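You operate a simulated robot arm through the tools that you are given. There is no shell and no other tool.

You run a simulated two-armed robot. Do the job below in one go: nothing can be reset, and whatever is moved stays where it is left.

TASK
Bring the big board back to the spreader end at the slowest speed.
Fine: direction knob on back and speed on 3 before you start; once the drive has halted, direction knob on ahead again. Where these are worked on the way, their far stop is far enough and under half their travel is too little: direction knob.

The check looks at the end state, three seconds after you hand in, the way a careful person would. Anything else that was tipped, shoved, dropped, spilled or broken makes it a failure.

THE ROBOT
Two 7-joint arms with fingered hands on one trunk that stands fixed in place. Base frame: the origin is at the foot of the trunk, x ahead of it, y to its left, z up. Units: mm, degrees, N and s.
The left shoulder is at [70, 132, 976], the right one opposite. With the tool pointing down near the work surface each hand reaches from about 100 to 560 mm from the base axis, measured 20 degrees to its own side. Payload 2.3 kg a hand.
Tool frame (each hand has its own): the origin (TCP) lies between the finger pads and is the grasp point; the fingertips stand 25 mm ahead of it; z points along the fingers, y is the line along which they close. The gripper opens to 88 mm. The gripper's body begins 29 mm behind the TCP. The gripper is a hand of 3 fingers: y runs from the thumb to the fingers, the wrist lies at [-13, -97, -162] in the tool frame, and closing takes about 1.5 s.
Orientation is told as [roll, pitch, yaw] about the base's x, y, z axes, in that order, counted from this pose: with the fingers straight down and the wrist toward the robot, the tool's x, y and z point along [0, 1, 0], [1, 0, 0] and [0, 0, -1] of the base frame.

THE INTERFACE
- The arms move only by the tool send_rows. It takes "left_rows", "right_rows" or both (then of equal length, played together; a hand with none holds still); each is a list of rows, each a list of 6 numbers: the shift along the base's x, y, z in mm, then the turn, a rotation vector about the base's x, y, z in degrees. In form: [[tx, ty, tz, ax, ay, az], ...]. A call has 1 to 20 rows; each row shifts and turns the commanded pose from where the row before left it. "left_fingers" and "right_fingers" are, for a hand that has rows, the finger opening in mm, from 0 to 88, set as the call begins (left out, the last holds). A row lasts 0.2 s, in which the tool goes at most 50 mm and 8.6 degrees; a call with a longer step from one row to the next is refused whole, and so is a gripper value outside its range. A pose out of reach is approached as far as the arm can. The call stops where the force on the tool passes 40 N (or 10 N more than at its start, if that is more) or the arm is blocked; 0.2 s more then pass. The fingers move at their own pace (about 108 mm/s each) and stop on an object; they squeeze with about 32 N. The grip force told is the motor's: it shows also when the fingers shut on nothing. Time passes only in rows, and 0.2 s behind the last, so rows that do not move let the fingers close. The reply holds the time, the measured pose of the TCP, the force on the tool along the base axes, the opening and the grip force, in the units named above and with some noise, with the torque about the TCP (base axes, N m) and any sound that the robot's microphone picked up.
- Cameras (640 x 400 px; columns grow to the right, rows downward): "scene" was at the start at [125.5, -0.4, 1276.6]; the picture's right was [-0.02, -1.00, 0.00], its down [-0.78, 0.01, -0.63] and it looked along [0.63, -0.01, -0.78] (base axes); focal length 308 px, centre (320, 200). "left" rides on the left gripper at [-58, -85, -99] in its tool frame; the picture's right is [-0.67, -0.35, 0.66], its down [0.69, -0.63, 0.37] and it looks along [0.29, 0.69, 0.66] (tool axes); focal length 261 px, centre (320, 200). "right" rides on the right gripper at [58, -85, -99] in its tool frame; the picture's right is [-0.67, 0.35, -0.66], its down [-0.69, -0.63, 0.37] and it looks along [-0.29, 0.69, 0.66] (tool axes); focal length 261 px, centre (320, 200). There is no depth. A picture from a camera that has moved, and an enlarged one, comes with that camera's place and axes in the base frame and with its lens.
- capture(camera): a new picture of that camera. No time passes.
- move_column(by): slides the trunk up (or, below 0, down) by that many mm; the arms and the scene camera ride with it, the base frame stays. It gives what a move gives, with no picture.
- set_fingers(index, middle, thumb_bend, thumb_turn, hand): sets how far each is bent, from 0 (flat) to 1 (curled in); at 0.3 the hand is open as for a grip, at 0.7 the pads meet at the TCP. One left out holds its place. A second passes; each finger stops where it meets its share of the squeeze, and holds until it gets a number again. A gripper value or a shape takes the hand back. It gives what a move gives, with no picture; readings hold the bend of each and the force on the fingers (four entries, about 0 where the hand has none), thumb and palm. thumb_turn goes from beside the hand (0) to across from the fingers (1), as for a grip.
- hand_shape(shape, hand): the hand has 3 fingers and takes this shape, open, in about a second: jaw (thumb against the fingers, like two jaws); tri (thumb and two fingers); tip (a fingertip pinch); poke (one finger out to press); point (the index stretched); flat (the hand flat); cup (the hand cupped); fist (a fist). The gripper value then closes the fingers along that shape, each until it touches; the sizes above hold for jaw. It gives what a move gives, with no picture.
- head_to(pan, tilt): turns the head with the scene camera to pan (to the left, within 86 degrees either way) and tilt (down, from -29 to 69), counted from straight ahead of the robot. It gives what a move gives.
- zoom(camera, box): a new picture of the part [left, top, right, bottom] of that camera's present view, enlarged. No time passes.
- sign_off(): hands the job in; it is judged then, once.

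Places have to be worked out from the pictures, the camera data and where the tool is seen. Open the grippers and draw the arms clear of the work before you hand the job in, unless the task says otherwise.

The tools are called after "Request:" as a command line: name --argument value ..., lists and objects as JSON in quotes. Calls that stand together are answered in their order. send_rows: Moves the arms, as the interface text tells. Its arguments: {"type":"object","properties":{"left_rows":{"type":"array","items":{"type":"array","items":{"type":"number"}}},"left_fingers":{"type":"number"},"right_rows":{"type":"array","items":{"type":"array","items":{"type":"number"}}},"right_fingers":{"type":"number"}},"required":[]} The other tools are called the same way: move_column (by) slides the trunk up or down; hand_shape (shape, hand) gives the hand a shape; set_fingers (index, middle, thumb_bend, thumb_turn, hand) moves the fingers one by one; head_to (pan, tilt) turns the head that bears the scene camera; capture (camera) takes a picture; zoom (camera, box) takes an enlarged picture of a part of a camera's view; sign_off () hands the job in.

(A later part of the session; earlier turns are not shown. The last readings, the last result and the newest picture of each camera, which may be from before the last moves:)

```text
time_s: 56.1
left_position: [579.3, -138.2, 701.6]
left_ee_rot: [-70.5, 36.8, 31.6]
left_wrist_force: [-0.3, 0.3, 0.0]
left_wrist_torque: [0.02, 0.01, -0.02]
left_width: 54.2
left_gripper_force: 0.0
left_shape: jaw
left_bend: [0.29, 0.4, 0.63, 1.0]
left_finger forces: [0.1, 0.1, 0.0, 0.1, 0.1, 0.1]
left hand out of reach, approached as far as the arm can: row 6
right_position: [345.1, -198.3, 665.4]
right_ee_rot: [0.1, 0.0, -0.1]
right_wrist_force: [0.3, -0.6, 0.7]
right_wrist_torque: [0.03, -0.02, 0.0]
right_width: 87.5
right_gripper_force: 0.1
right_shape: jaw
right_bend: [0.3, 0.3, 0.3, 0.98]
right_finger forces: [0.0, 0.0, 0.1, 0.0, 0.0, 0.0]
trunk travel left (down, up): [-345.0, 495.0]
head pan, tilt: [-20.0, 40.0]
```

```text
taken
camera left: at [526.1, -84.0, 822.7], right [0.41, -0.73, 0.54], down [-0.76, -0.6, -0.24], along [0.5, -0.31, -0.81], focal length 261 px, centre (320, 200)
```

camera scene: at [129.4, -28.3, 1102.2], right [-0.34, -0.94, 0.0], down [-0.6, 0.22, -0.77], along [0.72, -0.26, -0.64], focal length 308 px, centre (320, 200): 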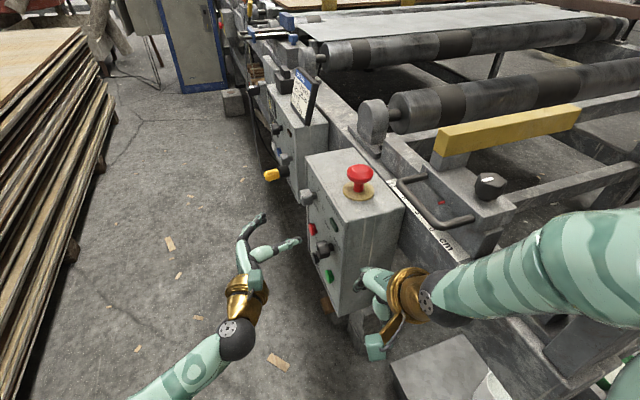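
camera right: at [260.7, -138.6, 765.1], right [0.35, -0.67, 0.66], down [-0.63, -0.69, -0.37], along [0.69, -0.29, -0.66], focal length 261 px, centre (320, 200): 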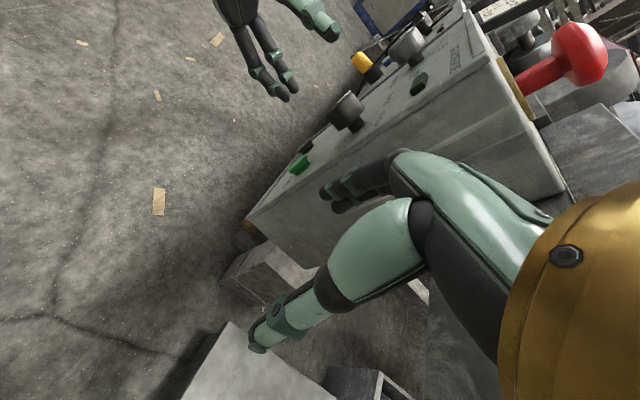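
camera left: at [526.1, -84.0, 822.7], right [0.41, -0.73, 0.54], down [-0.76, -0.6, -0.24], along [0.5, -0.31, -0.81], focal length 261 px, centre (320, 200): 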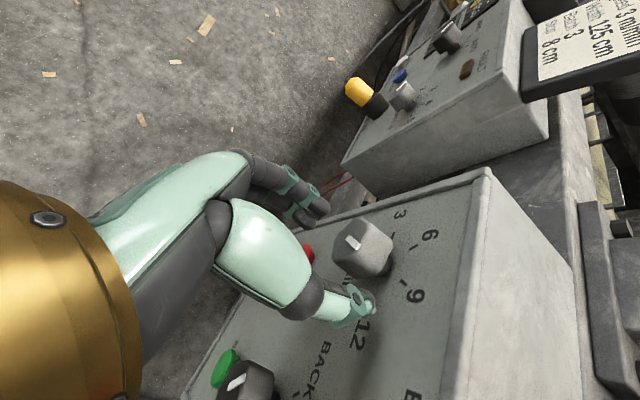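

It turns to about +39° here before the reach limit, so about 35° per grip is available. I rotate back to -5° and move in around the knob (TCP ≈ [584, -154, 699.5]).

Request:
send_rows --left_rows '[[0.8, -0.5, -0.4, 0, -7.4, 0], [0.8, -0.5, -0.4, 0, -7.4, 0], [0.8, -0.5, -0.4, 0, -7.4, 0], [0.8, -0.5, -0.4, 0, -7.4, 0], [0.8, -0.5, -0.3, 0, -7.4, 0], [0.7, -0.5, -0.2, 0, -7.5, 0], [0, -4.3, 0, 0, 0, 0], [0, -4.3, 0, 0, 0, 0], [0, -4.3, 0, 0, 0, 0], [0, 0, 0, 0, 0, 0]]'

Request:
capture --camera "left"

Request:
zoom --camera "scene" --box '[260, 150, 380, 260]'

```text
time_s: 58.3
left_position: [582.3, -152.2, 701.9]
left_ee_rot: [-92.8, -3.4, 24.3]
left_wrist_force: [-3.2, 12.2, -1.8]
left_wrist_torque: [0.13, -0.01, -0.37]
left_width: 52.1
left_gripper_force: 0.1
left_shape: jaw
left_bend: [0.29, 0.4, 0.66, 1.0]
left_finger forces: [0.1, 0.0, 0.0, 0.1, 13.0, 0.0]
left hand out of reach, approached as far as the arm can: row 9
right_position: [345.3, -193.5, 666.5]
right_ee_rot: [-0.2, 0.0, -0.1]
right_wrist_force: [0.6, -0.2, 0.4]
right_wrist_torque: [-0.02, 0.0, 0.0]
right_width: 87.4
right_gripper_force: 0.1
right_shape: jaw
right_bend: [0.3, 0.3, 0.3, 0.98]
right_finger forces: [0.0, 0.1, 0.1, 0.0, 0.0, 0.0]
trunk travel left (down, up): [-345.0, 495.0]
head pan, tilt: [-20.0, 40.0]
```

```text
taken
camera left: at [458.7, -96.7, 751.1], right [-0.1, -0.73, 0.68], down [-0.37, -0.61, -0.7], along [0.92, -0.32, -0.21], focal length 261 px, centre (320, 200)
```

left: 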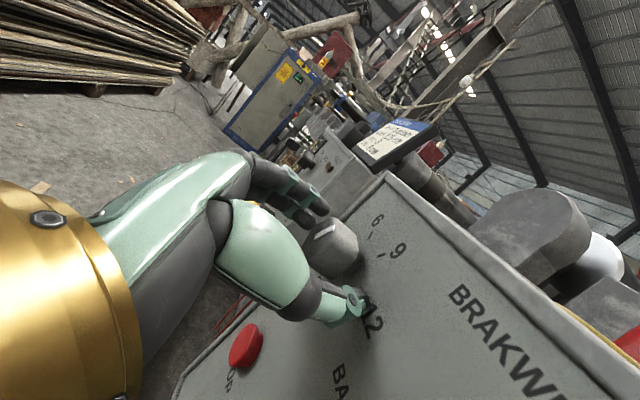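

```text
3.64 times, centred on (320, 205) of scene
camera zoom: at [129.1, -24.2, 1102.3], right [-0.34, -0.94, 0.0], down [-0.6, 0.22, -0.77], along [0.72, -0.26, -0.64], focal length 1122 px, centre (320, 182)
```

zoom: 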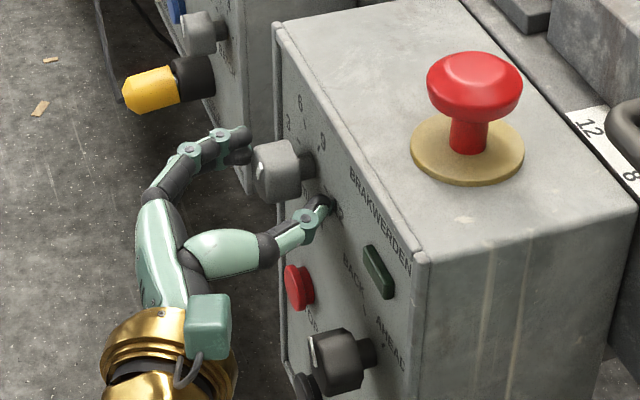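

The open thumb's tip is touching the panel (12 N). I back off 5 mm while closing the fingers on the knob.

Request:
send_rows --left_rows '[[0, 5, -2, 0, 0, 0], [0, 0, 0, 0, 0, 0], [0, 0, 0, 0, 0, 0], [0, 0, 0, 0, 0, 0], [0, 0, 0, 0, 0, 0], [0, 0, 0, 0, 0, 0]]' --left_fingers 20

Request:
capture --camera "left"

Request:
zoom --camera "scene" --box '[260, 150, 380, 260]'

```text
time_s: 59.7
left_position: [583.8, -151.9, 696.4]
left_ee_rot: [-92.0, -3.2, 24.8]
left_wrist_force: [5.0, -17.1, 9.0]
left_wrist_torque: [-0.03, -0.12, -0.53]
left_width: 27.3
left_gripper_force: 31.5
left_shape: jaw
left_bend: [0.73, 0.52, 0.75, 0.99]
left_finger forces: [24.7, 10.0, 0.0, 0.0, 29.6, 0.0]
right_position: [344.6, -199.3, 664.1]
right_ee_rot: [0.2, -0.2, 0.0]
right_wrist_force: [-0.5, 0.1, -0.7]
right_wrist_torque: [0.0, 0.03, 0.01]
right_width: 88.0
right_gripper_force: 0.0
right_shape: jaw
right_bend: [0.3, 0.3, 0.3, 0.98]
right_finger forces: [0.0, 0.0, 0.0, 0.1, 0.0, 0.0]
trunk travel left (down, up): [-345.0, 495.0]
head pan, tilt: [-20.0, 40.0]
```

```text
taken
camera left: at [460.2, -97.4, 746.3], right [-0.09, -0.74, 0.67], down [-0.37, -0.6, -0.71], along [0.92, -0.31, -0.22], focal length 261 px, centre (320, 200)
```

left: 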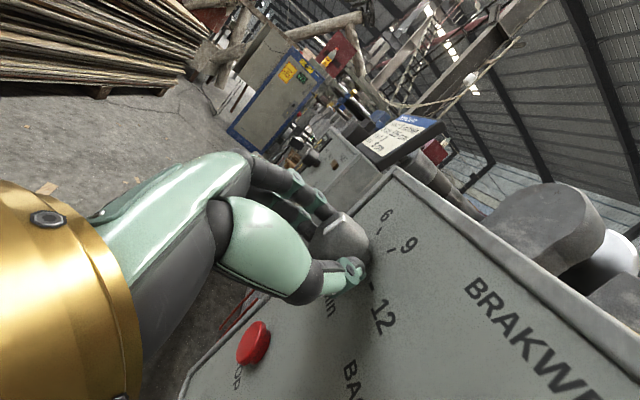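

```text
3.64 times, centred on (320, 205) of scene
camera zoom: at [128.2, -32.4, 1102.2], right [-0.34, -0.94, 0.0], down [-0.6, 0.22, -0.77], along [0.72, -0.26, -0.64], focal length 1122 px, centre (320, 182)
```

zoom: 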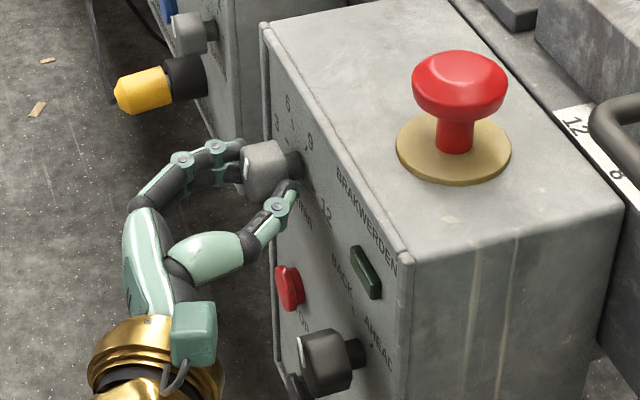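

The knob is gripped (about 30 N), with some pull along y, so I relax 3 mm inward and turn 30° about the knob axis.

Request:
send_rows --left_rows '[[0, -3, 1, 0, 0, 0], [-0.1, 0, 0.6, 0, 5, 0], [-0.1, 0, 0.6, 0, 5, 0], [-0.1, 0, 0.6, 0, 5, 0], [-0.2, 0, 0.6, 0, 5, 0], [-0.2, 0, 0.6, 0, 5, 0], [-0.2, 0, 0.6, 0, 5, 0], [0, 0, 0, 0, 0, 0]]'

Request:
capture --camera "left"

Request:
zoom --camera "left" --box '[260, 170, 420, 300]'

```text
time_s: 61.5
left_position: [583.2, -152.3, 702.5]
left_ee_rot: [-78.9, 23.9, 27.3]
left_wrist_force: [3.3, -5.4, 7.2]
left_wrist_torque: [-0.36, -0.09, -0.43]
left_width: 27.3
left_gripper_force: 31.9
left_shape: jaw
left_bend: [0.73, 0.52, 0.76, 0.99]
left_finger forces: [24.6, 9.9, 0.0, 0.0, 33.6, 0.0]
right_position: [345.4, -197.6, 666.0]
right_ee_rot: [0.0, 0.1, 0.0]
right_wrist_force: [-0.6, -0.3, 0.3]
right_wrist_torque: [0.02, -0.03, 0.0]
right_width: 87.9
right_gripper_force: 0.1
right_shape: jaw
right_bend: [0.3, 0.3, 0.3, 0.98]
right_finger forces: [0.1, 0.1, 0.0, 0.1, 0.1, 0.0]
trunk travel left (down, up): [-345.0, 495.0]
head pan, tilt: [-20.0, 40.0]
```

```text
taken
camera left: at [501.3, -97.9, 807.0], right [0.26, -0.73, 0.63], down [-0.68, -0.6, -0.42], along [0.69, -0.31, -0.65], focal length 261 px, centre (320, 200)
```

left: 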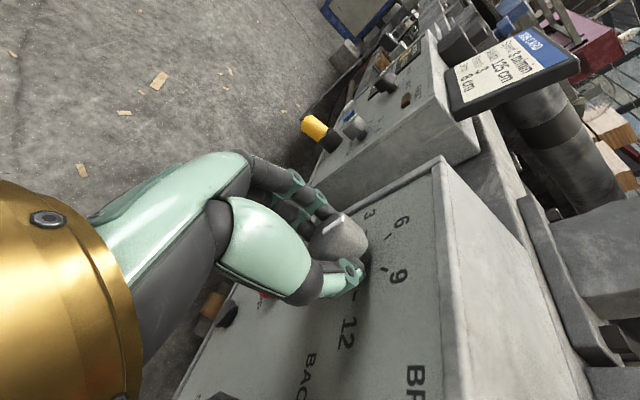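

```text
3.08 times, centred on (340, 235) of left
camera zoom: at [501.3, -97.9, 807.0], right [0.26, -0.73, 0.63], down [-0.68, -0.6, -0.42], along [0.69, -0.31, -0.65], focal length 802 px, centre (258, 92)
```

zoom: 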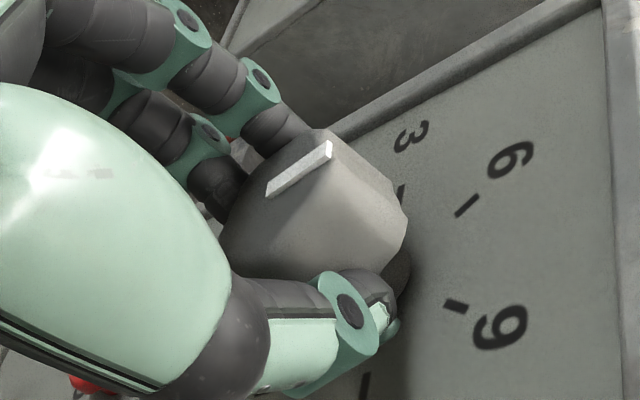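

The knob follows the hand; by projection the mark is now at about -10° (past the middle towards 6), with about 80° left to 3. I release with a small retreat and rotate the hand back for the next grip.

Request:
send_rows --left_rows '[[0, 5, 0, 0, 0, 0], [0, 4, 0, 0, 0, 0], [0, 0, -0.9, 0, -6.6, 0], [0, 0, -0.9, 0, -6.6, 0], [0, 0, -0.9, 0, -6.6, 0], [0, 0, -0.9, 0, -6.6, 0], [0, 0, -0.8, 0, -6.6, 0], [0, 0, 0, 0, 0, 0]]' --left_fingers 48

Request:
capture --camera "left"

Request:
zoom --camera "left" --box '[260, 170, 420, 300]'

```text
time_s: 63.3
left_position: [582.6, -142.7, 697.6]
left_ee_rot: [-93.4, -5.8, 24.9]
left_wrist_force: [0.1, 0.0, -0.1]
left_wrist_torque: [0.03, 0.0, -0.01]
left_width: 47.4
left_gripper_force: 0.1
left_shape: jaw
left_bend: [0.74, 0.43, 0.68, 1.0]
left_finger forces: [0.1, 0.0, 0.0, 0.1, 0.0, 0.0]
right_position: [345.6, -196.1, 664.9]
right_ee_rot: [0.1, 0.0, 0.0]
right_wrist_force: [-0.8, -0.3, 0.1]
right_wrist_torque: [0.02, 0.02, 0.04]
right_width: 87.5
right_gripper_force: 0.0
right_shape: jaw
right_bend: [0.3, 0.3, 0.3, 0.98]
right_finger forces: [0.0, 0.0, 0.0, 0.1, 0.0, 0.0]
trunk travel left (down, up): [-345.0, 495.0]
head pan, tilt: [-20.0, 40.0]
```

```text
taken
camera left: at [457.8, -88.8, 740.5], right [-0.12, -0.73, 0.67], down [-0.34, -0.6, -0.72], along [0.93, -0.31, -0.17], focal length 261 px, centre (320, 200)
```

left: 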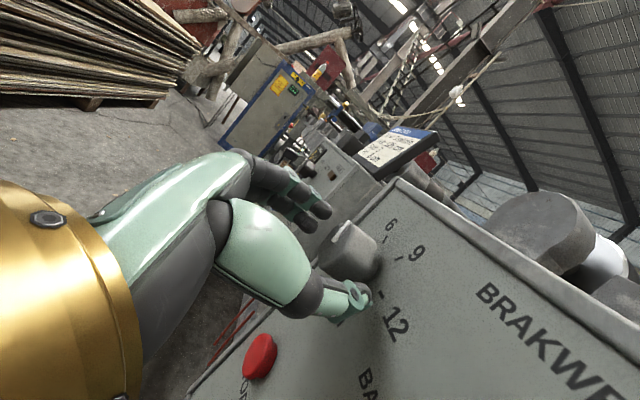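

```text
3.08 times, centred on (340, 235) of left
camera zoom: at [457.8, -88.8, 740.5], right [-0.12, -0.73, 0.67], down [-0.34, -0.6, -0.72], along [0.93, -0.31, -0.17], focal length 802 px, centre (258, 92)
```

zoom: 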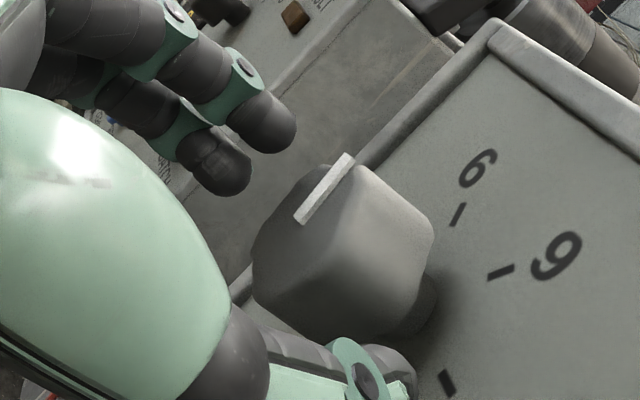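

The mark stayed at about -13° as I re-oriented. I move in again with the fingers at 47 mm, then close.

Request:
send_rows --left_rows '[[0.5, -3, 0.5, 0, 0, 0], [0.5, -3, 0.5, 0, 0, 0], [0, -3, 0, 0, 0, 0], [0, 0, 0, 0, 0, 0]]'

Request:
send_rows --left_rows '[[0, 0, 0, 0, 0, 0], [0, 0, 0, 0, 0, 0], [0, 0, 0, 0, 0, 0], [0, 0, 0, 0, 0, 0], [0, 0, 0, 0, 0, 0], [0, 0, 0, 0, 0, 0]]' --left_fingers 20

```text
time_s: 64.3
left_position: [581.9, -150.2, 699.5]
left_ee_rot: [-93.5, -5.8, 24.8]
left_wrist_force: [0.2, 0.3, 0.4]
left_wrist_torque: [0.02, -0.02, 0.01]
left_width: 47.9
left_gripper_force: 0.1
left_shape: jaw
left_bend: [0.74, 0.43, 0.68, 1.0]
left_finger forces: [0.0, 0.0, 0.0, 0.0, 0.0, 0.0]
left hand out of reach, approached as far as the arm can: row 2
right_position: [345.5, -197.5, 664.5]
right_ee_rot: [0.0, 0.0, 0.0]
right_wrist_force: [0.6, 0.2, -0.3]
right_wrist_torque: [0.01, -0.01, 0.01]
right_width: 87.7
right_gripper_force: 0.1
right_shape: jaw
right_bend: [0.3, 0.3, 0.3, 0.98]
right_finger forces: [0.0, 0.0, 0.0, 0.0, 0.1, 0.1]
trunk travel left (down, up): [-345.0, 495.0]
head pan, tilt: [-20.0, 40.0]
```

```text
time_s: 65.2
left_position: [581.8, -146.5, 696.9]
left_ee_rot: [-93.5, -5.6, 25.2]
left_wrist_force: [-6.3, 13.0, -3.9]
left_wrist_torque: [0.1, 0.06, 0.41]
left_width: 27.5
left_gripper_force: 31.9
left_shape: jaw
left_bend: [0.75, 0.5, 0.75, 1.0]
left_finger forces: [20.6, 16.2, 0.1, 0.0, 26.9, 0.0]
right_position: [344.1, -195.8, 667.3]
right_ee_rot: [-0.2, 0.0, -0.1]
right_wrist_force: [0.4, -0.4, 1.3]
right_wrist_torque: [0.01, 0.01, 0.02]
right_width: 87.7
right_gripper_force: 0.0
right_shape: jaw
right_bend: [0.3, 0.3, 0.3, 0.98]
right_finger forces: [0.1, 0.0, 0.0, 0.0, 0.1, 0.0]
trunk travel left (down, up): [-345.0, 495.0]
head pan, tilt: [-20.0, 40.0]
stopped in row 4 (left hand): the arm was blocked; the commanded pose is now the measured one
```

Closing pushed the hand slightly out (13 N); I look at how the fingers sit on the knob.

Request:
zoom --camera "left" --box '[260, 170, 420, 300]'

Request:
zoom --camera "scene" --box '[260, 150, 380, 260]'

```text
3.08 times, centred on (340, 235) of left
camera zoom: at [456.2, -92.7, 741.7], right [-0.11, -0.73, 0.67], down [-0.34, -0.61, -0.72], along [0.94, -0.31, -0.18], focal length 802 px, centre (258, 92)
```

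zoom: 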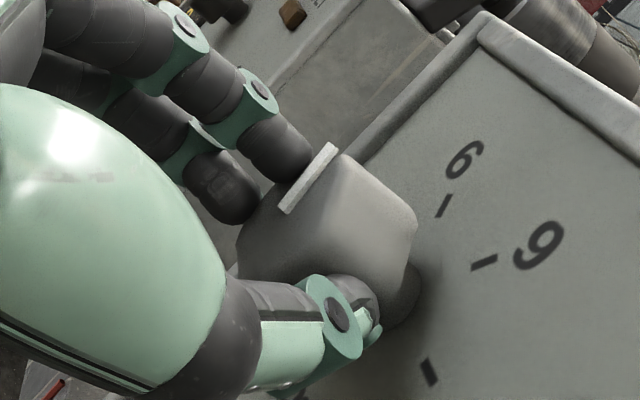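

```text
3.64 times, centred on (320, 205) of scene
camera zoom: at [128.9, -25.0, 1102.2], right [-0.34, -0.94, 0.0], down [-0.6, 0.22, -0.77], along [0.72, -0.26, -0.64], focal length 1122 px, centre (320, 182)
```

zoom: 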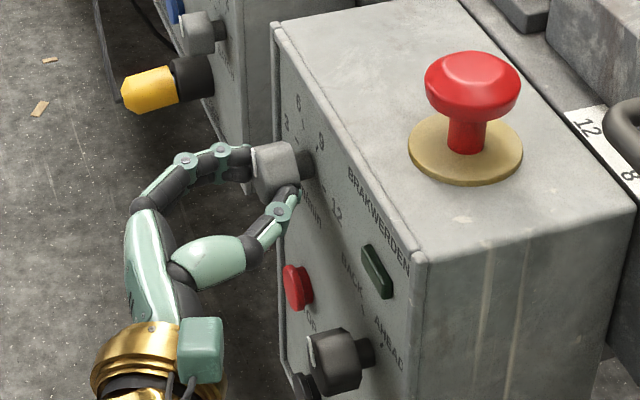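

The fingers only caught the knob's front edge. I open, rotate to about +1° where I can centre better, and go deeper before closing again.

Request:
send_rows --left_rows '[[0, 4, 1, 0, 0, 0], [1, 0, 1, 0, 4, 0], [1.7, 0, 1, 0, 4, 0], [0, 0, 0, 0, 0, 0], [0, -3.3, 0, 0, 0, 0], [0, -3.3, 0, 0, 0, 0], [0, -3.3, 0, 0, 0, 0], [0, 0, 0, 0, 0, 0]]' --left_fingers 48

Request:
zoom --camera "left" --box '[260, 170, 420, 300]'

```text
time_s: 67.0
left_position: [584.4, -154.3, 702.4]
left_ee_rot: [-90.1, 1.5, 24.9]
left_wrist_force: [-2.1, 10.5, -1.1]
left_wrist_torque: [0.01, -0.01, -0.27]
left_width: 46.1
left_gripper_force: 0.0
left_shape: jaw
left_bend: [0.74, 0.43, 0.71, 1.0]
left_finger forces: [0.0, 0.1, 0.0, 0.1, 10.2, 0.0]
right_position: [345.0, -196.6, 665.9]
right_ee_rot: [-0.3, 0.0, 0.0]
right_wrist_force: [0.3, 0.0, 0.4]
right_wrist_torque: [-0.05, -0.01, 0.02]
right_width: 87.7
right_gripper_force: 0.0
right_shape: jaw
right_bend: [0.3, 0.3, 0.3, 0.98]
right_finger forces: [0.0, 0.0, 0.0, 0.0, 0.0, 0.0]
trunk travel left (down, up): [-345.0, 495.0]
head pan, tilt: [-20.0, 40.0]
```

```text
3.08 times, centred on (340, 235) of left
camera zoom: at [466.1, -99.5, 763.0], right [-0.02, -0.73, 0.68], down [-0.43, -0.61, -0.67], along [0.9, -0.31, -0.3], focal length 802 px, centre (258, 92)
```

zoom: 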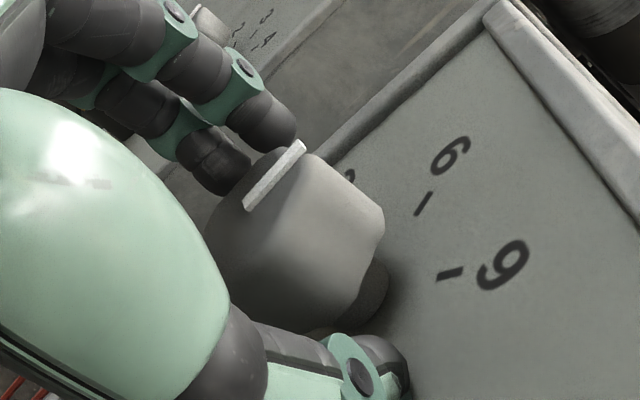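

The thumb tip lightly touches the panel and the fingers are deep enough on the far side. I close with a 3 mm relief.

Request:
send_rows --left_rows '[[0, 3, -2, 0, 0, 0], [0, 0, 0, 0, 0, 0], [0, 0, 0, 0, 0, 0], [0, 0, 0, 0, 0, 0], [0, 0, 0, 0, 0, 0]]' --left_fingers 20

Request:
zoom --camera "left" --box '[260, 170, 420, 300]'

```text
time_s: 68.2
left_position: [583.5, -154.5, 700.4]
left_ee_rot: [-89.8, 1.5, 24.8]
left_wrist_force: [7.8, -12.7, 8.9]
left_wrist_torque: [-0.09, -0.14, -0.43]
left_width: 28.4
left_gripper_force: 31.9
left_shape: jaw
left_bend: [0.74, 0.5, 0.76, 1.0]
left_finger forces: [24.0, 9.6, 0.0, 0.0, 27.7, 0.1]
right_position: [344.7, -198.8, 663.2]
right_ee_rot: [0.1, 0.0, -0.1]
right_wrist_force: [0.3, 0.8, 0.3]
right_wrist_torque: [0.05, 0.0, -0.01]
right_width: 87.4
right_gripper_force: 0.2
right_shape: jaw
right_bend: [0.3, 0.3, 0.3, 0.98]
right_finger forces: [0.0, 0.0, 0.1, 0.1, 0.1, 0.0]
trunk travel left (down, up): [-345.0, 495.0]
head pan, tilt: [-20.0, 40.0]
```

```text
3.08 times, centred on (340, 235) of left
camera zoom: at [465.1, -99.9, 760.7], right [-0.03, -0.74, 0.68], down [-0.43, -0.6, -0.67], along [0.9, -0.31, -0.3], focal length 802 px, centre (258, 92)
```

zoom: 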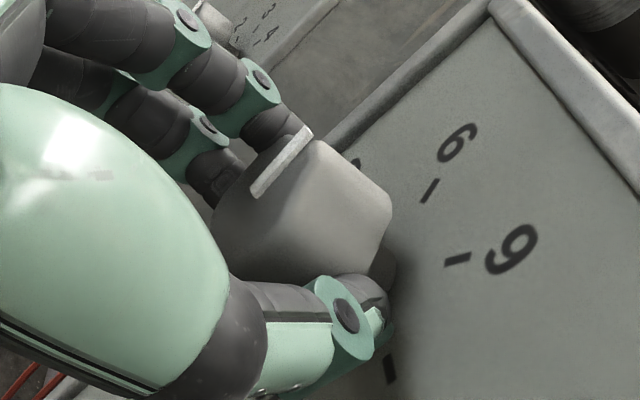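

Good grip. I turn about 27° more about the knob axis.

Request:
send_rows --left_rows '[[0.1, -2, 0.6, 0, 5.5, 0], [0.2, 0, 0.6, 0, 5.5, 0], [0.2, 0, 0.6, 0, 5.5, 0], [0.2, 0, 0.6, 0, 5.5, 0], [0.3, 0, 0.6, 0, 5.5, 0], [0, 0, 0, 0, 0, 0]]'

Request:
zoom --camera "left" --box '[260, 170, 420, 300]'

```text
time_s: 69.6
left_position: [584.5, -155.2, 703.1]
left_ee_rot: [-77.5, 26.2, 27.9]
left_wrist_force: [5.9, -6.7, 9.8]
left_wrist_torque: [-0.25, -0.13, -0.2]
left_width: 28.6
left_gripper_force: 31.7
left_shape: jaw
left_bend: [0.74, 0.52, 0.75, 0.98]
left_finger forces: [22.5, 8.0, 0.0, 0.0, 32.5, 0.1]
right_position: [344.5, -197.3, 665.2]
right_ee_rot: [0.1, 0.0, -0.2]
right_wrist_force: [0.5, 0.5, 0.4]
right_wrist_torque: [-0.01, 0.02, -0.01]
right_width: 87.6
right_gripper_force: 0.1
right_shape: jaw
right_bend: [0.3, 0.3, 0.3, 0.98]
right_finger forces: [0.0, 0.0, 0.0, 0.0, 0.0, 0.1]
trunk travel left (down, up): [-345.0, 495.0]
head pan, tilt: [-20.0, 40.0]
```

```text
3.08 times, centred on (340, 235) of left
camera zoom: at [507.5, -100.8, 811.4], right [0.29, -0.73, 0.61], down [-0.69, -0.6, -0.39], along [0.66, -0.31, -0.68], focal length 802 px, centre (258, 92)
```

zoom: 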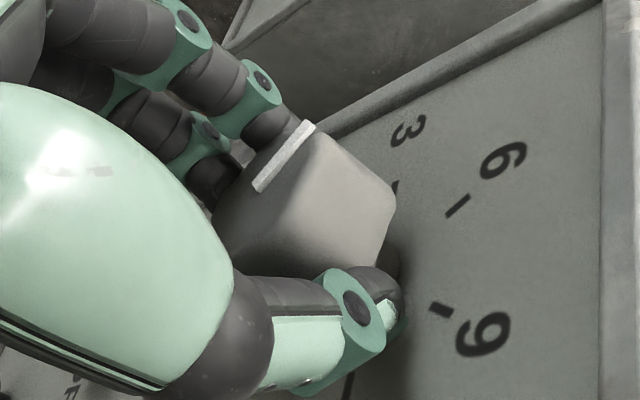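

By projection the mark is at about -40° (just past 6). No reach complaint yet, so I squeeze out another 8°.

Request:
send_rows --left_rows '[[0.3, 0, 0.5, 0, 4, 0], [0.3, 0, 0.5, 0, 4, 0], [0, 0, 0, 0, 0, 0]]'

```text
time_s: 70.3
left_position: [581.5, -152.0, 700.7]
left_ee_rot: [-73.1, 33.4, 29.7]
left_wrist_force: [25.0, -33.9, 2.2]
left_wrist_torque: [-0.36, -0.08, -0.44]
left_width: 25.7
left_gripper_force: 32.3
left_shape: jaw
left_bend: [0.73, 0.55, 0.76, 0.93]
left_finger forces: [30.6, 7.6, 0.1, 0.0, 24.8, 0.0]
left hand out of reach, approached as far as the arm can: row 2
right_position: [348.3, -200.9, 661.3]
right_ee_rot: [0.5, 0.4, 0.0]
right_wrist_force: [0.0, -0.2, 0.4]
right_wrist_torque: [0.0, 0.0, -0.02]
right_width: 87.7
right_gripper_force: 0.1
right_shape: jaw
right_bend: [0.3, 0.3, 0.3, 0.98]
right_finger forces: [0.0, 0.0, 0.0, 0.0, 0.0, 0.1]
trunk travel left (down, up): [-345.0, 495.0]
head pan, tilt: [-20.0, 40.0]
stopped in row 3 (left hand): the force on the tool passed its limit at 42 N (the readings are from after the stop); the commanded pose is now the measured one
```

Reach limit hit there (42 N), so I release now and rotate back for the next grip.

Request:
send_rows --left_rows '[[0, 3, 0, 0, 0, 0], [0, 4, 0, 0, 0, 0], [0.4, 0, -0.3, 0, -7, 0], [0.4, 0, -0.3, 0, -7, 0], [0.4, 0, -0.3, 0, -7, 0], [0.4, 0, -0.3, 0, -7, 0], [0.4, 0, -0.3, 0, -6, 0], [0, 0, 0, 0, 0, 0]]' --left_fingers 48

Request:
zoom --camera "left" --box '[260, 170, 420, 300]'

```text
time_s: 72.1
left_position: [579.1, -137.1, 702.9]
left_ee_rot: [-89.6, 2.8, 24.7]
left_wrist_force: [-0.4, -0.5, -0.2]
left_wrist_torque: [0.01, -0.01, 0.01]
left_width: 47.4
left_gripper_force: 0.0
left_shape: jaw
left_bend: [0.74, 0.43, 0.68, 1.0]
left_finger forces: [0.0, 0.1, 0.0, 0.0, 0.1, 0.0]
right_position: [345.7, -194.9, 665.1]
right_ee_rot: [0.1, -0.1, 0.0]
right_wrist_force: [-0.5, -0.8, -0.4]
right_wrist_torque: [0.03, -0.01, 0.0]
right_width: 87.8
right_gripper_force: 0.1
right_shape: jaw
right_bend: [0.3, 0.3, 0.3, 0.98]
right_finger forces: [0.0, 0.0, 0.1, 0.0, 0.0, 0.0]
trunk travel left (down, up): [-345.0, 495.0]
head pan, tilt: [-20.0, 40.0]
```

```text
3.08 times, centred on (340, 235) of left
camera zoom: at [463.2, -82.9, 766.4], right [-0.01, -0.73, 0.68], down [-0.45, -0.6, -0.66], along [0.89, -0.31, -0.32], focal length 802 px, centre (258, 92)
```

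zoom: 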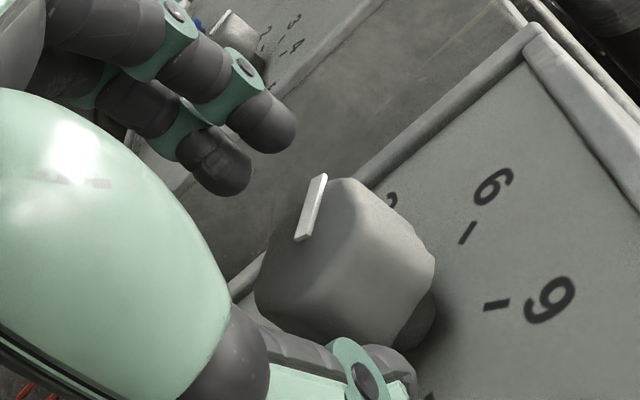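

The mark is now at about -60°, so one more grip of about 30° should bring it to 3. I move back in around the knob.

Request:
send_rows --left_rows '[[1.8, -4, -0.8, 0, 0, 0], [1.8, -4, -0.8, 0, 0, 0], [1.8, -4, -0.8, 0, 0, 0], [0, -3, 0, 0, 0, 0], [0, -2, 0, 0, 0, 0], [0, 0, 0, 0, 0, 0]]'

Request:
zoom --camera "left" --box '[260, 170, 420, 300]'

```text
time_s: 73.5
left_position: [584.4, -153.3, 701.1]
left_ee_rot: [-89.6, 2.8, 24.9]
left_wrist_force: [-1.7, 3.9, 0.1]
left_wrist_torque: [-0.02, 0.01, -0.16]
left_width: 47.2
left_gripper_force: 0.1
left_shape: jaw
left_bend: [0.74, 0.43, 0.68, 1.0]
left_finger forces: [0.0, 0.0, 0.0, 0.0, 5.1, 0.0]
right_position: [344.9, -194.7, 665.0]
right_ee_rot: [-0.1, 0.0, 0.0]
right_wrist_force: [-0.8, 0.5, -0.1]
right_wrist_torque: [-0.01, 0.0, -0.01]
right_width: 87.7
right_gripper_force: 0.0
right_shape: jaw
right_bend: [0.3, 0.3, 0.3, 0.98]
right_finger forces: [0.0, 0.0, 0.0, 0.0, 0.0, 0.1]
trunk travel left (down, up): [-345.0, 495.0]
head pan, tilt: [-20.0, 40.0]
```

```text
3.08 times, centred on (340, 235) of left
camera zoom: at [468.0, -98.1, 764.5], right [-0.01, -0.73, 0.68], down [-0.45, -0.6, -0.66], along [0.89, -0.31, -0.32], focal length 802 px, centre (258, 92)
```

zoom: 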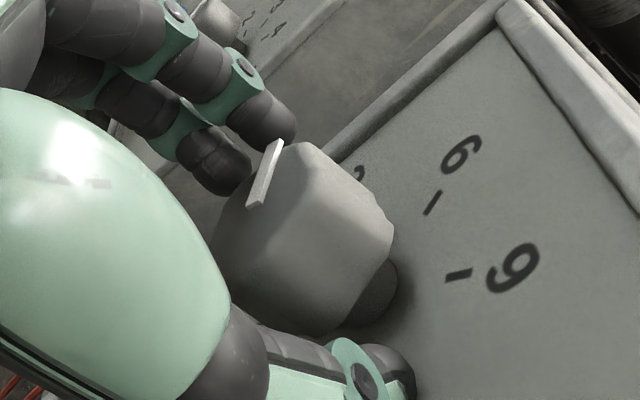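

The mark reads about -55° from here. I close with the same small relief.

Request:
send_rows --left_rows '[[0, 2, -1, 0, 0, 0], [0, 0, 0, 0, 0, 0], [0, 0, 0, 0, 0, 0], [0, 0, 0, 0, 0, 0], [0, 0, 0, 0, 0, 0]]' --left_fingers 20

Request:
send_rows --left_rows '[[0.1, -2, 0.6, 0, 5.5, 0], [0.2, 0, 0.6, 0, 5.5, 0], [0.2, 0, 0.6, 0, 5.5, 0], [0.2, 0, 0.6, 0, 5.5, 0], [0.3, 0, 0.6, 0, 5.5, 0], [0, 0, 0, 0, 0, 0]]'

Request:
zoom --camera "left" --box '[260, 170, 420, 300]'

```text
time_s: 74.7
left_position: [585.5, -152.4, 700.3]
left_ee_rot: [-89.4, 2.8, 24.7]
left_wrist_force: [1.9, -5.4, 4.2]
left_wrist_torque: [-0.09, 0.01, -0.41]
left_width: 29.2
left_gripper_force: 31.3
left_shape: jaw
left_bend: [0.74, 0.51, 0.75, 1.0]
left_finger forces: [20.9, 9.7, 0.0, 0.0, 30.4, 0.0]
right_position: [344.8, -196.5, 664.6]
right_ee_rot: [0.2, 0.0, 0.0]
right_wrist_force: [0.0, 0.9, -1.5]
right_wrist_torque: [0.01, -0.02, 0.01]
right_width: 87.4
right_gripper_force: 0.0
right_shape: jaw
right_bend: [0.3, 0.3, 0.3, 0.98]
right_finger forces: [0.1, 0.1, 0.1, 0.0, 0.1, 0.0]
trunk travel left (down, up): [-345.0, 495.0]
head pan, tilt: [-20.0, 40.0]
```

```text
time_s: 76.1
left_position: [585.7, -153.0, 704.9]
left_ee_rot: [-77.1, 27.5, 28.1]
left_wrist_force: [3.0, -1.5, 8.1]
left_wrist_torque: [-0.28, -0.15, -0.25]
left_width: 29.0
left_gripper_force: 31.7
left_shape: jaw
left_bend: [0.74, 0.52, 0.75, 1.0]
left_finger forces: [23.0, 8.6, 0.0, 0.1, 33.0, 0.0]
right_position: [343.5, -195.0, 666.2]
right_ee_rot: [0.0, -0.1, 0.1]
right_wrist_force: [-0.2, -0.2, 0.2]
right_wrist_torque: [0.05, -0.04, -0.01]
right_width: 87.8
right_gripper_force: 0.1
right_shape: jaw
right_bend: [0.3, 0.3, 0.3, 0.98]
right_finger forces: [0.0, 0.0, 0.0, 0.0, 0.0, 0.0]
trunk travel left (down, up): [-345.0, 495.0]
head pan, tilt: [-20.0, 40.0]
```

```text
3.08 times, centred on (340, 235) of left
camera zoom: at [510.8, -98.6, 813.6], right [0.3, -0.73, 0.61], down [-0.7, -0.6, -0.37], along [0.64, -0.31, -0.7], focal length 802 px, centre (258, 92)
```

zoom: 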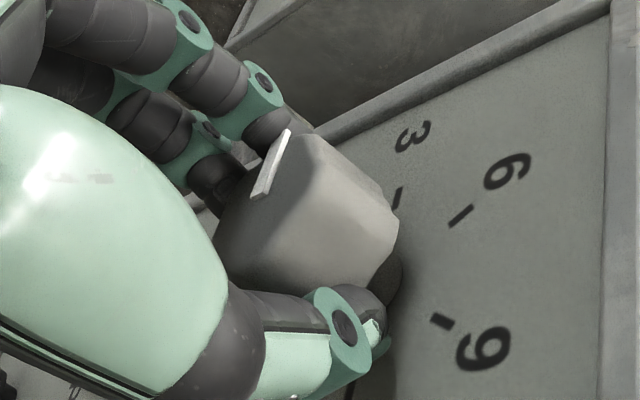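

The mark is at about -77°, so roughly 13° remain to 3. I release, rotate back about 22°, and re-grip for the last bit.

Request:
send_rows --left_rows '[[0, 4, 0, 0, 0, 0], [0, 3, 0, 0, 0, 0], [-0.3, 0, -0.7, 0, -7.3, 0], [-0.3, 0, -0.7, 0, -7.3, 0], [-0.3, 0, -0.7, 0, -7.3, 0], [0, 0, 0, 0, 0, 0]]' --left_fingers 48

Request:
zoom --camera "left" --box '[260, 170, 420, 300]'

```text
time_s: 77.5
left_position: [585.2, -148.1, 701.4]
left_ee_rot: [-87.2, 7.9, 24.9]
left_wrist_force: [1.3, 0.5, 0.3]
left_wrist_torque: [0.01, -0.03, -0.03]
left_width: 47.9
left_gripper_force: 0.0
left_shape: jaw
left_bend: [0.74, 0.43, 0.68, 1.0]
left_finger forces: [0.0, 0.0, 0.0, 0.0, 0.0, 0.0]
right_position: [344.7, -196.7, 666.1]
right_ee_rot: [0.0, 0.0, 0.0]
right_wrist_force: [0.0, 0.0, -0.1]
right_wrist_torque: [-0.01, -0.02, -0.02]
right_width: 87.6
right_gripper_force: 0.1
right_shape: jaw
right_bend: [0.3, 0.3, 0.3, 0.98]
right_finger forces: [0.1, 0.0, 0.0, 0.1, 0.1, 0.1]
trunk travel left (down, up): [-345.0, 495.0]
head pan, tilt: [-20.0, 40.0]
```

```text
3.08 times, centred on (340, 235) of left
camera zoom: at [475.4, -93.1, 774.9], right [0.06, -0.73, 0.68], down [-0.51, -0.6, -0.61], along [0.86, -0.31, -0.41], focal length 802 px, centre (258, 92)
```

zoom: 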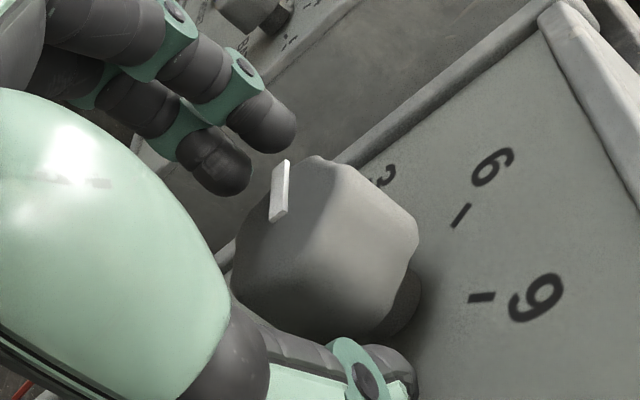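

The mark reads about -85°, so 5° or so remain. I go in, close, and turn a little further while watching for a stop.

Request:
send_rows --left_rows '[[0, -3, 0, 0, 0, 0], [0, -2.5, 0, 0, 0, 0], [0, 0, 0, 0, 0, 0]]'

Request:
send_rows --left_rows '[[0, 2, -0.5, 0, 0, 0], [0, 0, 0, 0, 0, 0], [0, 0, 0, 0, 0, 0], [0, 0, 0, 0, 0, 0], [0, 0, 0, 0, 0, 0]]' --left_fingers 20

Request:
zoom --camera "left" --box '[260, 170, 420, 300]'

```text
time_s: 78.3
left_position: [586.2, -152.0, 700.9]
left_ee_rot: [-87.2, 8.1, 25.0]
left_wrist_force: [-0.1, 1.8, 0.5]
left_wrist_torque: [0.0, 0.01, -0.09]
left_width: 47.2
left_gripper_force: 0.0
left_shape: jaw
left_bend: [0.74, 0.43, 0.68, 1.0]
left_finger forces: [0.0, 0.0, 0.0, 0.0, 2.5, 0.0]
right_position: [346.2, -195.9, 665.0]
right_ee_rot: [-0.1, 0.0, 0.2]
right_wrist_force: [0.2, -0.5, 0.1]
right_wrist_torque: [-0.02, 0.01, 0.0]
right_width: 87.8
right_gripper_force: 0.1
right_shape: jaw
right_bend: [0.3, 0.3, 0.3, 0.98]
right_finger forces: [0.0, 0.1, 0.0, 0.0, 0.0, 0.0]
trunk travel left (down, up): [-345.0, 495.0]
head pan, tilt: [-20.0, 40.0]
```

```text
time_s: 79.5
left_position: [586.6, -153.2, 700.1]
left_ee_rot: [-87.0, 7.9, 24.9]
left_wrist_force: [2.0, -5.0, 2.2]
left_wrist_torque: [-0.08, -0.04, -0.35]
left_width: 28.9
left_gripper_force: 32.6
left_shape: jaw
left_bend: [0.74, 0.52, 0.75, 1.0]
left_finger forces: [20.3, 10.1, 0.0, 0.0, 29.4, 0.0]
right_position: [343.8, -197.0, 665.7]
right_ee_rot: [0.0, 0.0, 0.1]
right_wrist_force: [0.4, -0.8, 0.5]
right_wrist_torque: [0.0, -0.02, -0.01]
right_width: 87.9
right_gripper_force: 0.1
right_shape: jaw
right_bend: [0.3, 0.3, 0.3, 0.98]
right_finger forces: [0.0, 0.1, 0.0, 0.0, 0.0, 0.1]
trunk travel left (down, up): [-345.0, 495.0]
head pan, tilt: [-20.0, 40.0]
```

```text
3.08 times, centred on (340, 235) of left
camera zoom: at [475.4, -97.7, 775.2], right [0.06, -0.73, 0.68], down [-0.51, -0.6, -0.61], along [0.86, -0.31, -0.41], focal length 802 px, centre (258, 92)
```

zoom: 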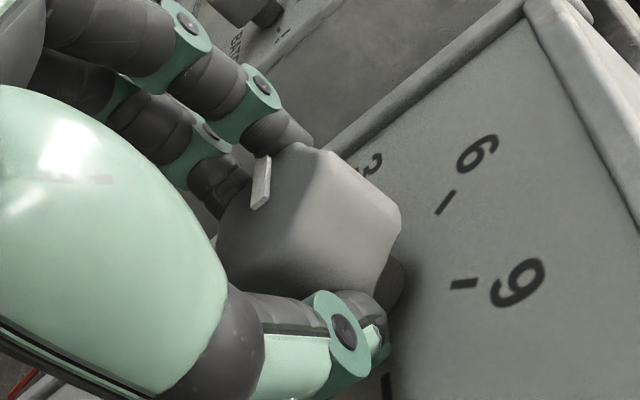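

Gripped. I turn slowly by 9° in 3° steps.

Request:
send_rows --left_rows '[[0, 0, 0.2, 0, 3, 0], [0, 0, 0.2, 0, 3, 0], [0, 0, 0.2, 0, 3, 0], [0, 0, 0, 0, 0, 0]]'

Request:
zoom --camera "left" --box '[260, 170, 420, 300]'

```text
time_s: 80.5
left_position: [586.1, -152.9, 701.8]
left_ee_rot: [-83.2, 15.8, 25.7]
left_wrist_force: [10.9, -10.1, 12.5]
left_wrist_torque: [-0.2, -0.37, -0.22]
left_width: 28.1
left_gripper_force: 32.4
left_shape: jaw
left_bend: [0.74, 0.52, 0.75, 1.0]
left_finger forces: [24.4, 10.1, 0.0, 0.0, 26.2, 0.0]
right_position: [343.6, -196.7, 665.0]
right_ee_rot: [0.2, -0.1, 0.0]
right_wrist_force: [-0.3, 0.9, 0.0]
right_wrist_torque: [0.01, 0.01, 0.02]
right_width: 87.7
right_gripper_force: 0.0
right_shape: jaw
right_bend: [0.3, 0.3, 0.3, 0.98]
right_finger forces: [0.0, 0.0, 0.1, 0.0, 0.1, 0.0]
trunk travel left (down, up): [-345.0, 495.0]
head pan, tilt: [-20.0, 40.0]
```

```text
3.08 times, centred on (340, 235) of left
camera zoom: at [487.9, -97.6, 792.6], right [0.16, -0.73, 0.66], down [-0.6, -0.6, -0.52], along [0.78, -0.31, -0.54], focal length 802 px, centre (258, 92)
```

zoom: 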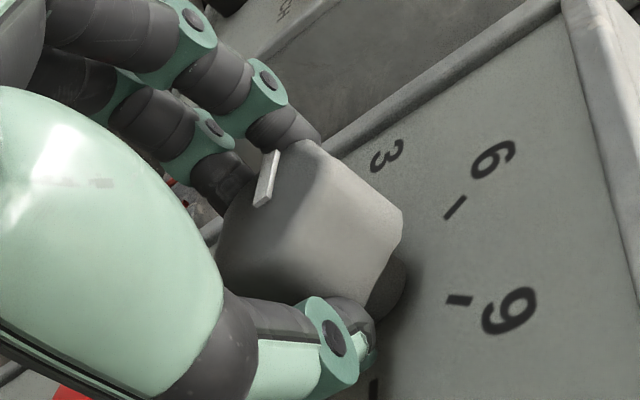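

The torque rose and the knob stopped following, so it's at its end stop on 3. I release and draw back along y.

Request:
send_rows --left_rows '[[0, 3, 0, 0, 0, 0], [0, 4, 0, 0, 0, 0], [-3, 8, 0, 0, 0, 0], [-6, 12, 0, 0, 0, 0], [-8, 15, 0, 0, 0, 0], [-10, 15, 0, 0, 0, 0], [-10, 15, 0, 0, 0, 0], [0, 0, 0, 0, 0, 0]]' --left_fingers 54

Request:
capture --camera "left"

Request:
zoom --camera "left" --box '[340, 180, 540, 340]'

```text
time_s: 82.3
left_position: [547.2, -77.6, 701.6]
left_ee_rot: [-83.2, 15.9, 25.7]
left_wrist_force: [0.3, 0.2, 0.7]
left_wrist_torque: [0.01, 0.01, 0.0]
left_width: 53.5
left_gripper_force: 0.1
left_shape: jaw
left_bend: [0.29, 0.4, 0.64, 1.0]
left_finger forces: [0.1, 0.1, 0.0, 0.0, 0.0, 0.0]
right_position: [345.3, -196.2, 665.3]
right_ee_rot: [0.0, 0.0, 0.1]
right_wrist_force: [-0.3, 0.0, 0.2]
right_wrist_torque: [0.02, 0.01, 0.01]
right_width: 87.5
right_gripper_force: 0.0
right_shape: jaw
right_bend: [0.3, 0.3, 0.3, 0.98]
right_finger forces: [0.2, 0.0, 0.1, 0.1, 0.0, 0.0]
trunk travel left (down, up): [-345.0, 495.0]
head pan, tilt: [-20.0, 40.0]
```

```text
taken
camera left: at [450.6, -23.7, 791.3], right [0.16, -0.73, 0.66], down [-0.6, -0.6, -0.52], along [0.78, -0.31, -0.54], focal length 261 px, centre (320, 200)
```

left: 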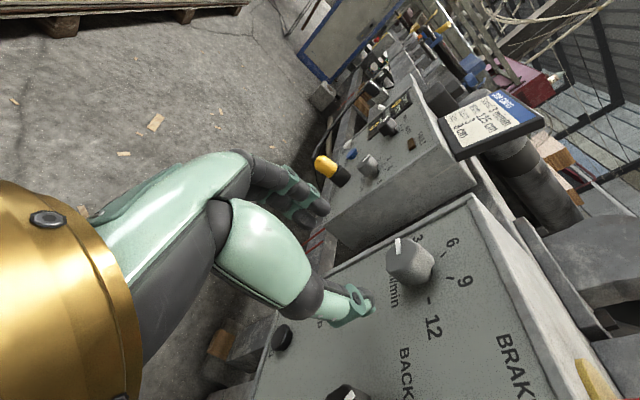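

```text
2.50 times, centred on (440, 260) of left
camera zoom: at [450.6, -23.7, 791.3], right [0.16, -0.73, 0.66], down [-0.6, -0.6, -0.52], along [0.78, -0.31, -0.54], focal length 652 px, centre (20, 50)
```

zoom: 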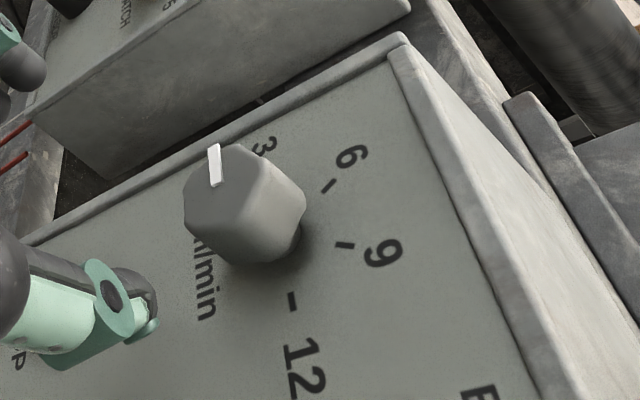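

The mark reads about -88°, so the speed is on 3. Before starting, I study the board and the spreader end carefully so I know where it must stop.

Request:
head_to --pan -27 --tilt 16

Request:
capture --camera "scene"

Request:
zoom --camera "scene" --box '[120, 60, 440, 260]'

Request:
zoom --camera "scene" --box '[150, 90, 310, 190]'

Request:
zoom --camera "scene" --box '[300, 90, 460, 190]'

```text
time_s: 83.2
left_position: [548.1, -78.9, 701.4]
left_ee_rot: [-83.2, 16.0, 25.7]
left_wrist_force: [0.8, 0.0, 0.5]
left_wrist_torque: [0.01, 0.01, -0.02]
left_width: 53.6
left_gripper_force: 0.1
left_shape: jaw
left_bend: [0.29, 0.4, 0.64, 1.0]
left_finger forces: [0.1, 0.1, 0.0, 0.0, 0.0, 0.1]
right_position: [344.9, -195.1, 665.2]
right_ee_rot: [-0.1, 0.0, 0.0]
right_wrist_force: [0.5, -0.3, -0.2]
right_wrist_torque: [0.0, 0.0, 0.04]
right_width: 87.9
right_gripper_force: 0.1
right_shape: jaw
right_bend: [0.3, 0.3, 0.3, 0.98]
right_finger forces: [0.0, 0.0, 0.0, 0.1, 0.0, 0.1]
trunk travel left (down, up): [-345.0, 495.0]
head pan, tilt: [-27.0, 16.0]
```

```text
taken
camera scene: at [132.8, -41.5, 1140.0], right [-0.45, -0.89, 0.0], down [-0.25, 0.13, -0.96], along [0.86, -0.44, -0.28], focal length 308 px, centre (320, 200)
```

scene: 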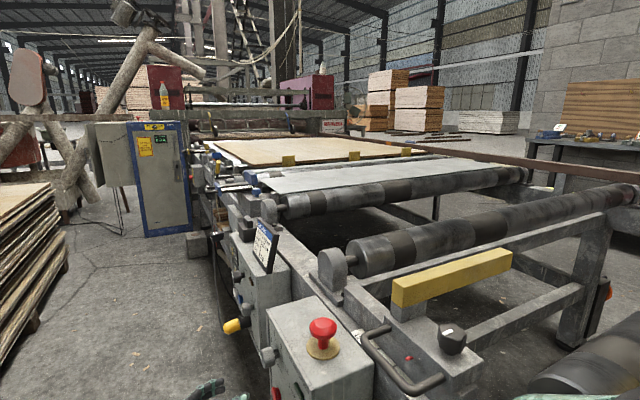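

```text
2.00 times, centred on (280, 160) of scene
camera zoom: at [132.8, -41.5, 1140.0], right [-0.45, -0.89, 0.0], down [-0.25, 0.13, -0.96], along [0.86, -0.44, -0.28], focal length 617 px, centre (400, 280)
```

zoom: 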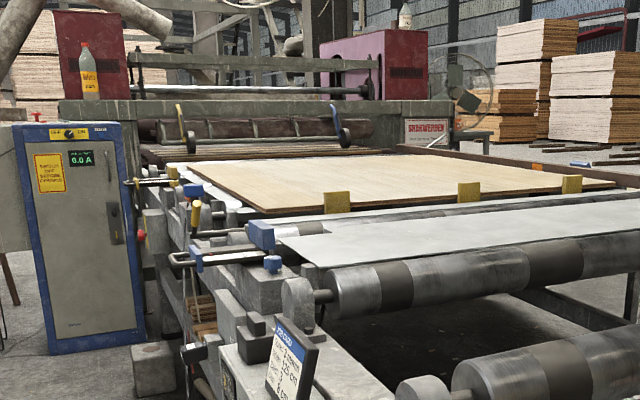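

```text
4.00 times, centred on (230, 140) of scene
camera zoom: at [132.8, -41.5, 1140.0], right [-0.45, -0.89, 0.0], down [-0.25, 0.13, -0.96], along [0.86, -0.44, -0.28], focal length 1234 px, centre (680, 440)
```

zoom: 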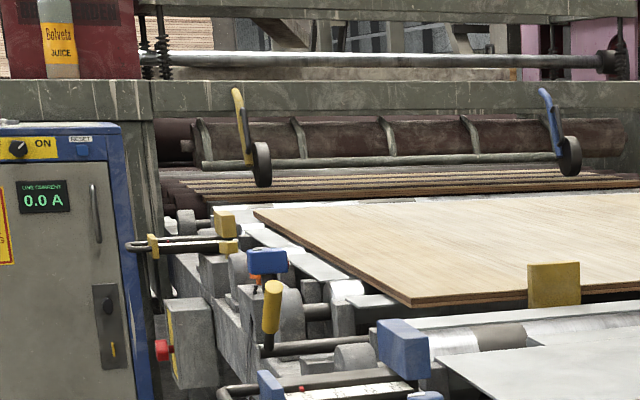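

```text
4.00 times, centred on (380, 140) of scene
camera zoom: at [132.8, -41.5, 1140.0], right [-0.45, -0.89, 0.0], down [-0.25, 0.13, -0.96], along [0.86, -0.44, -0.28], focal length 1234 px, centre (80, 440)
```

zoom: 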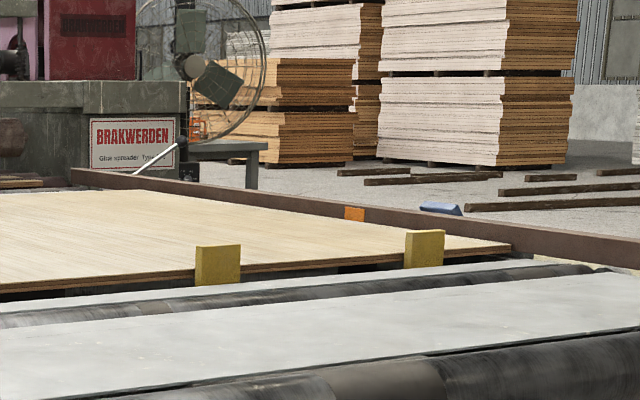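

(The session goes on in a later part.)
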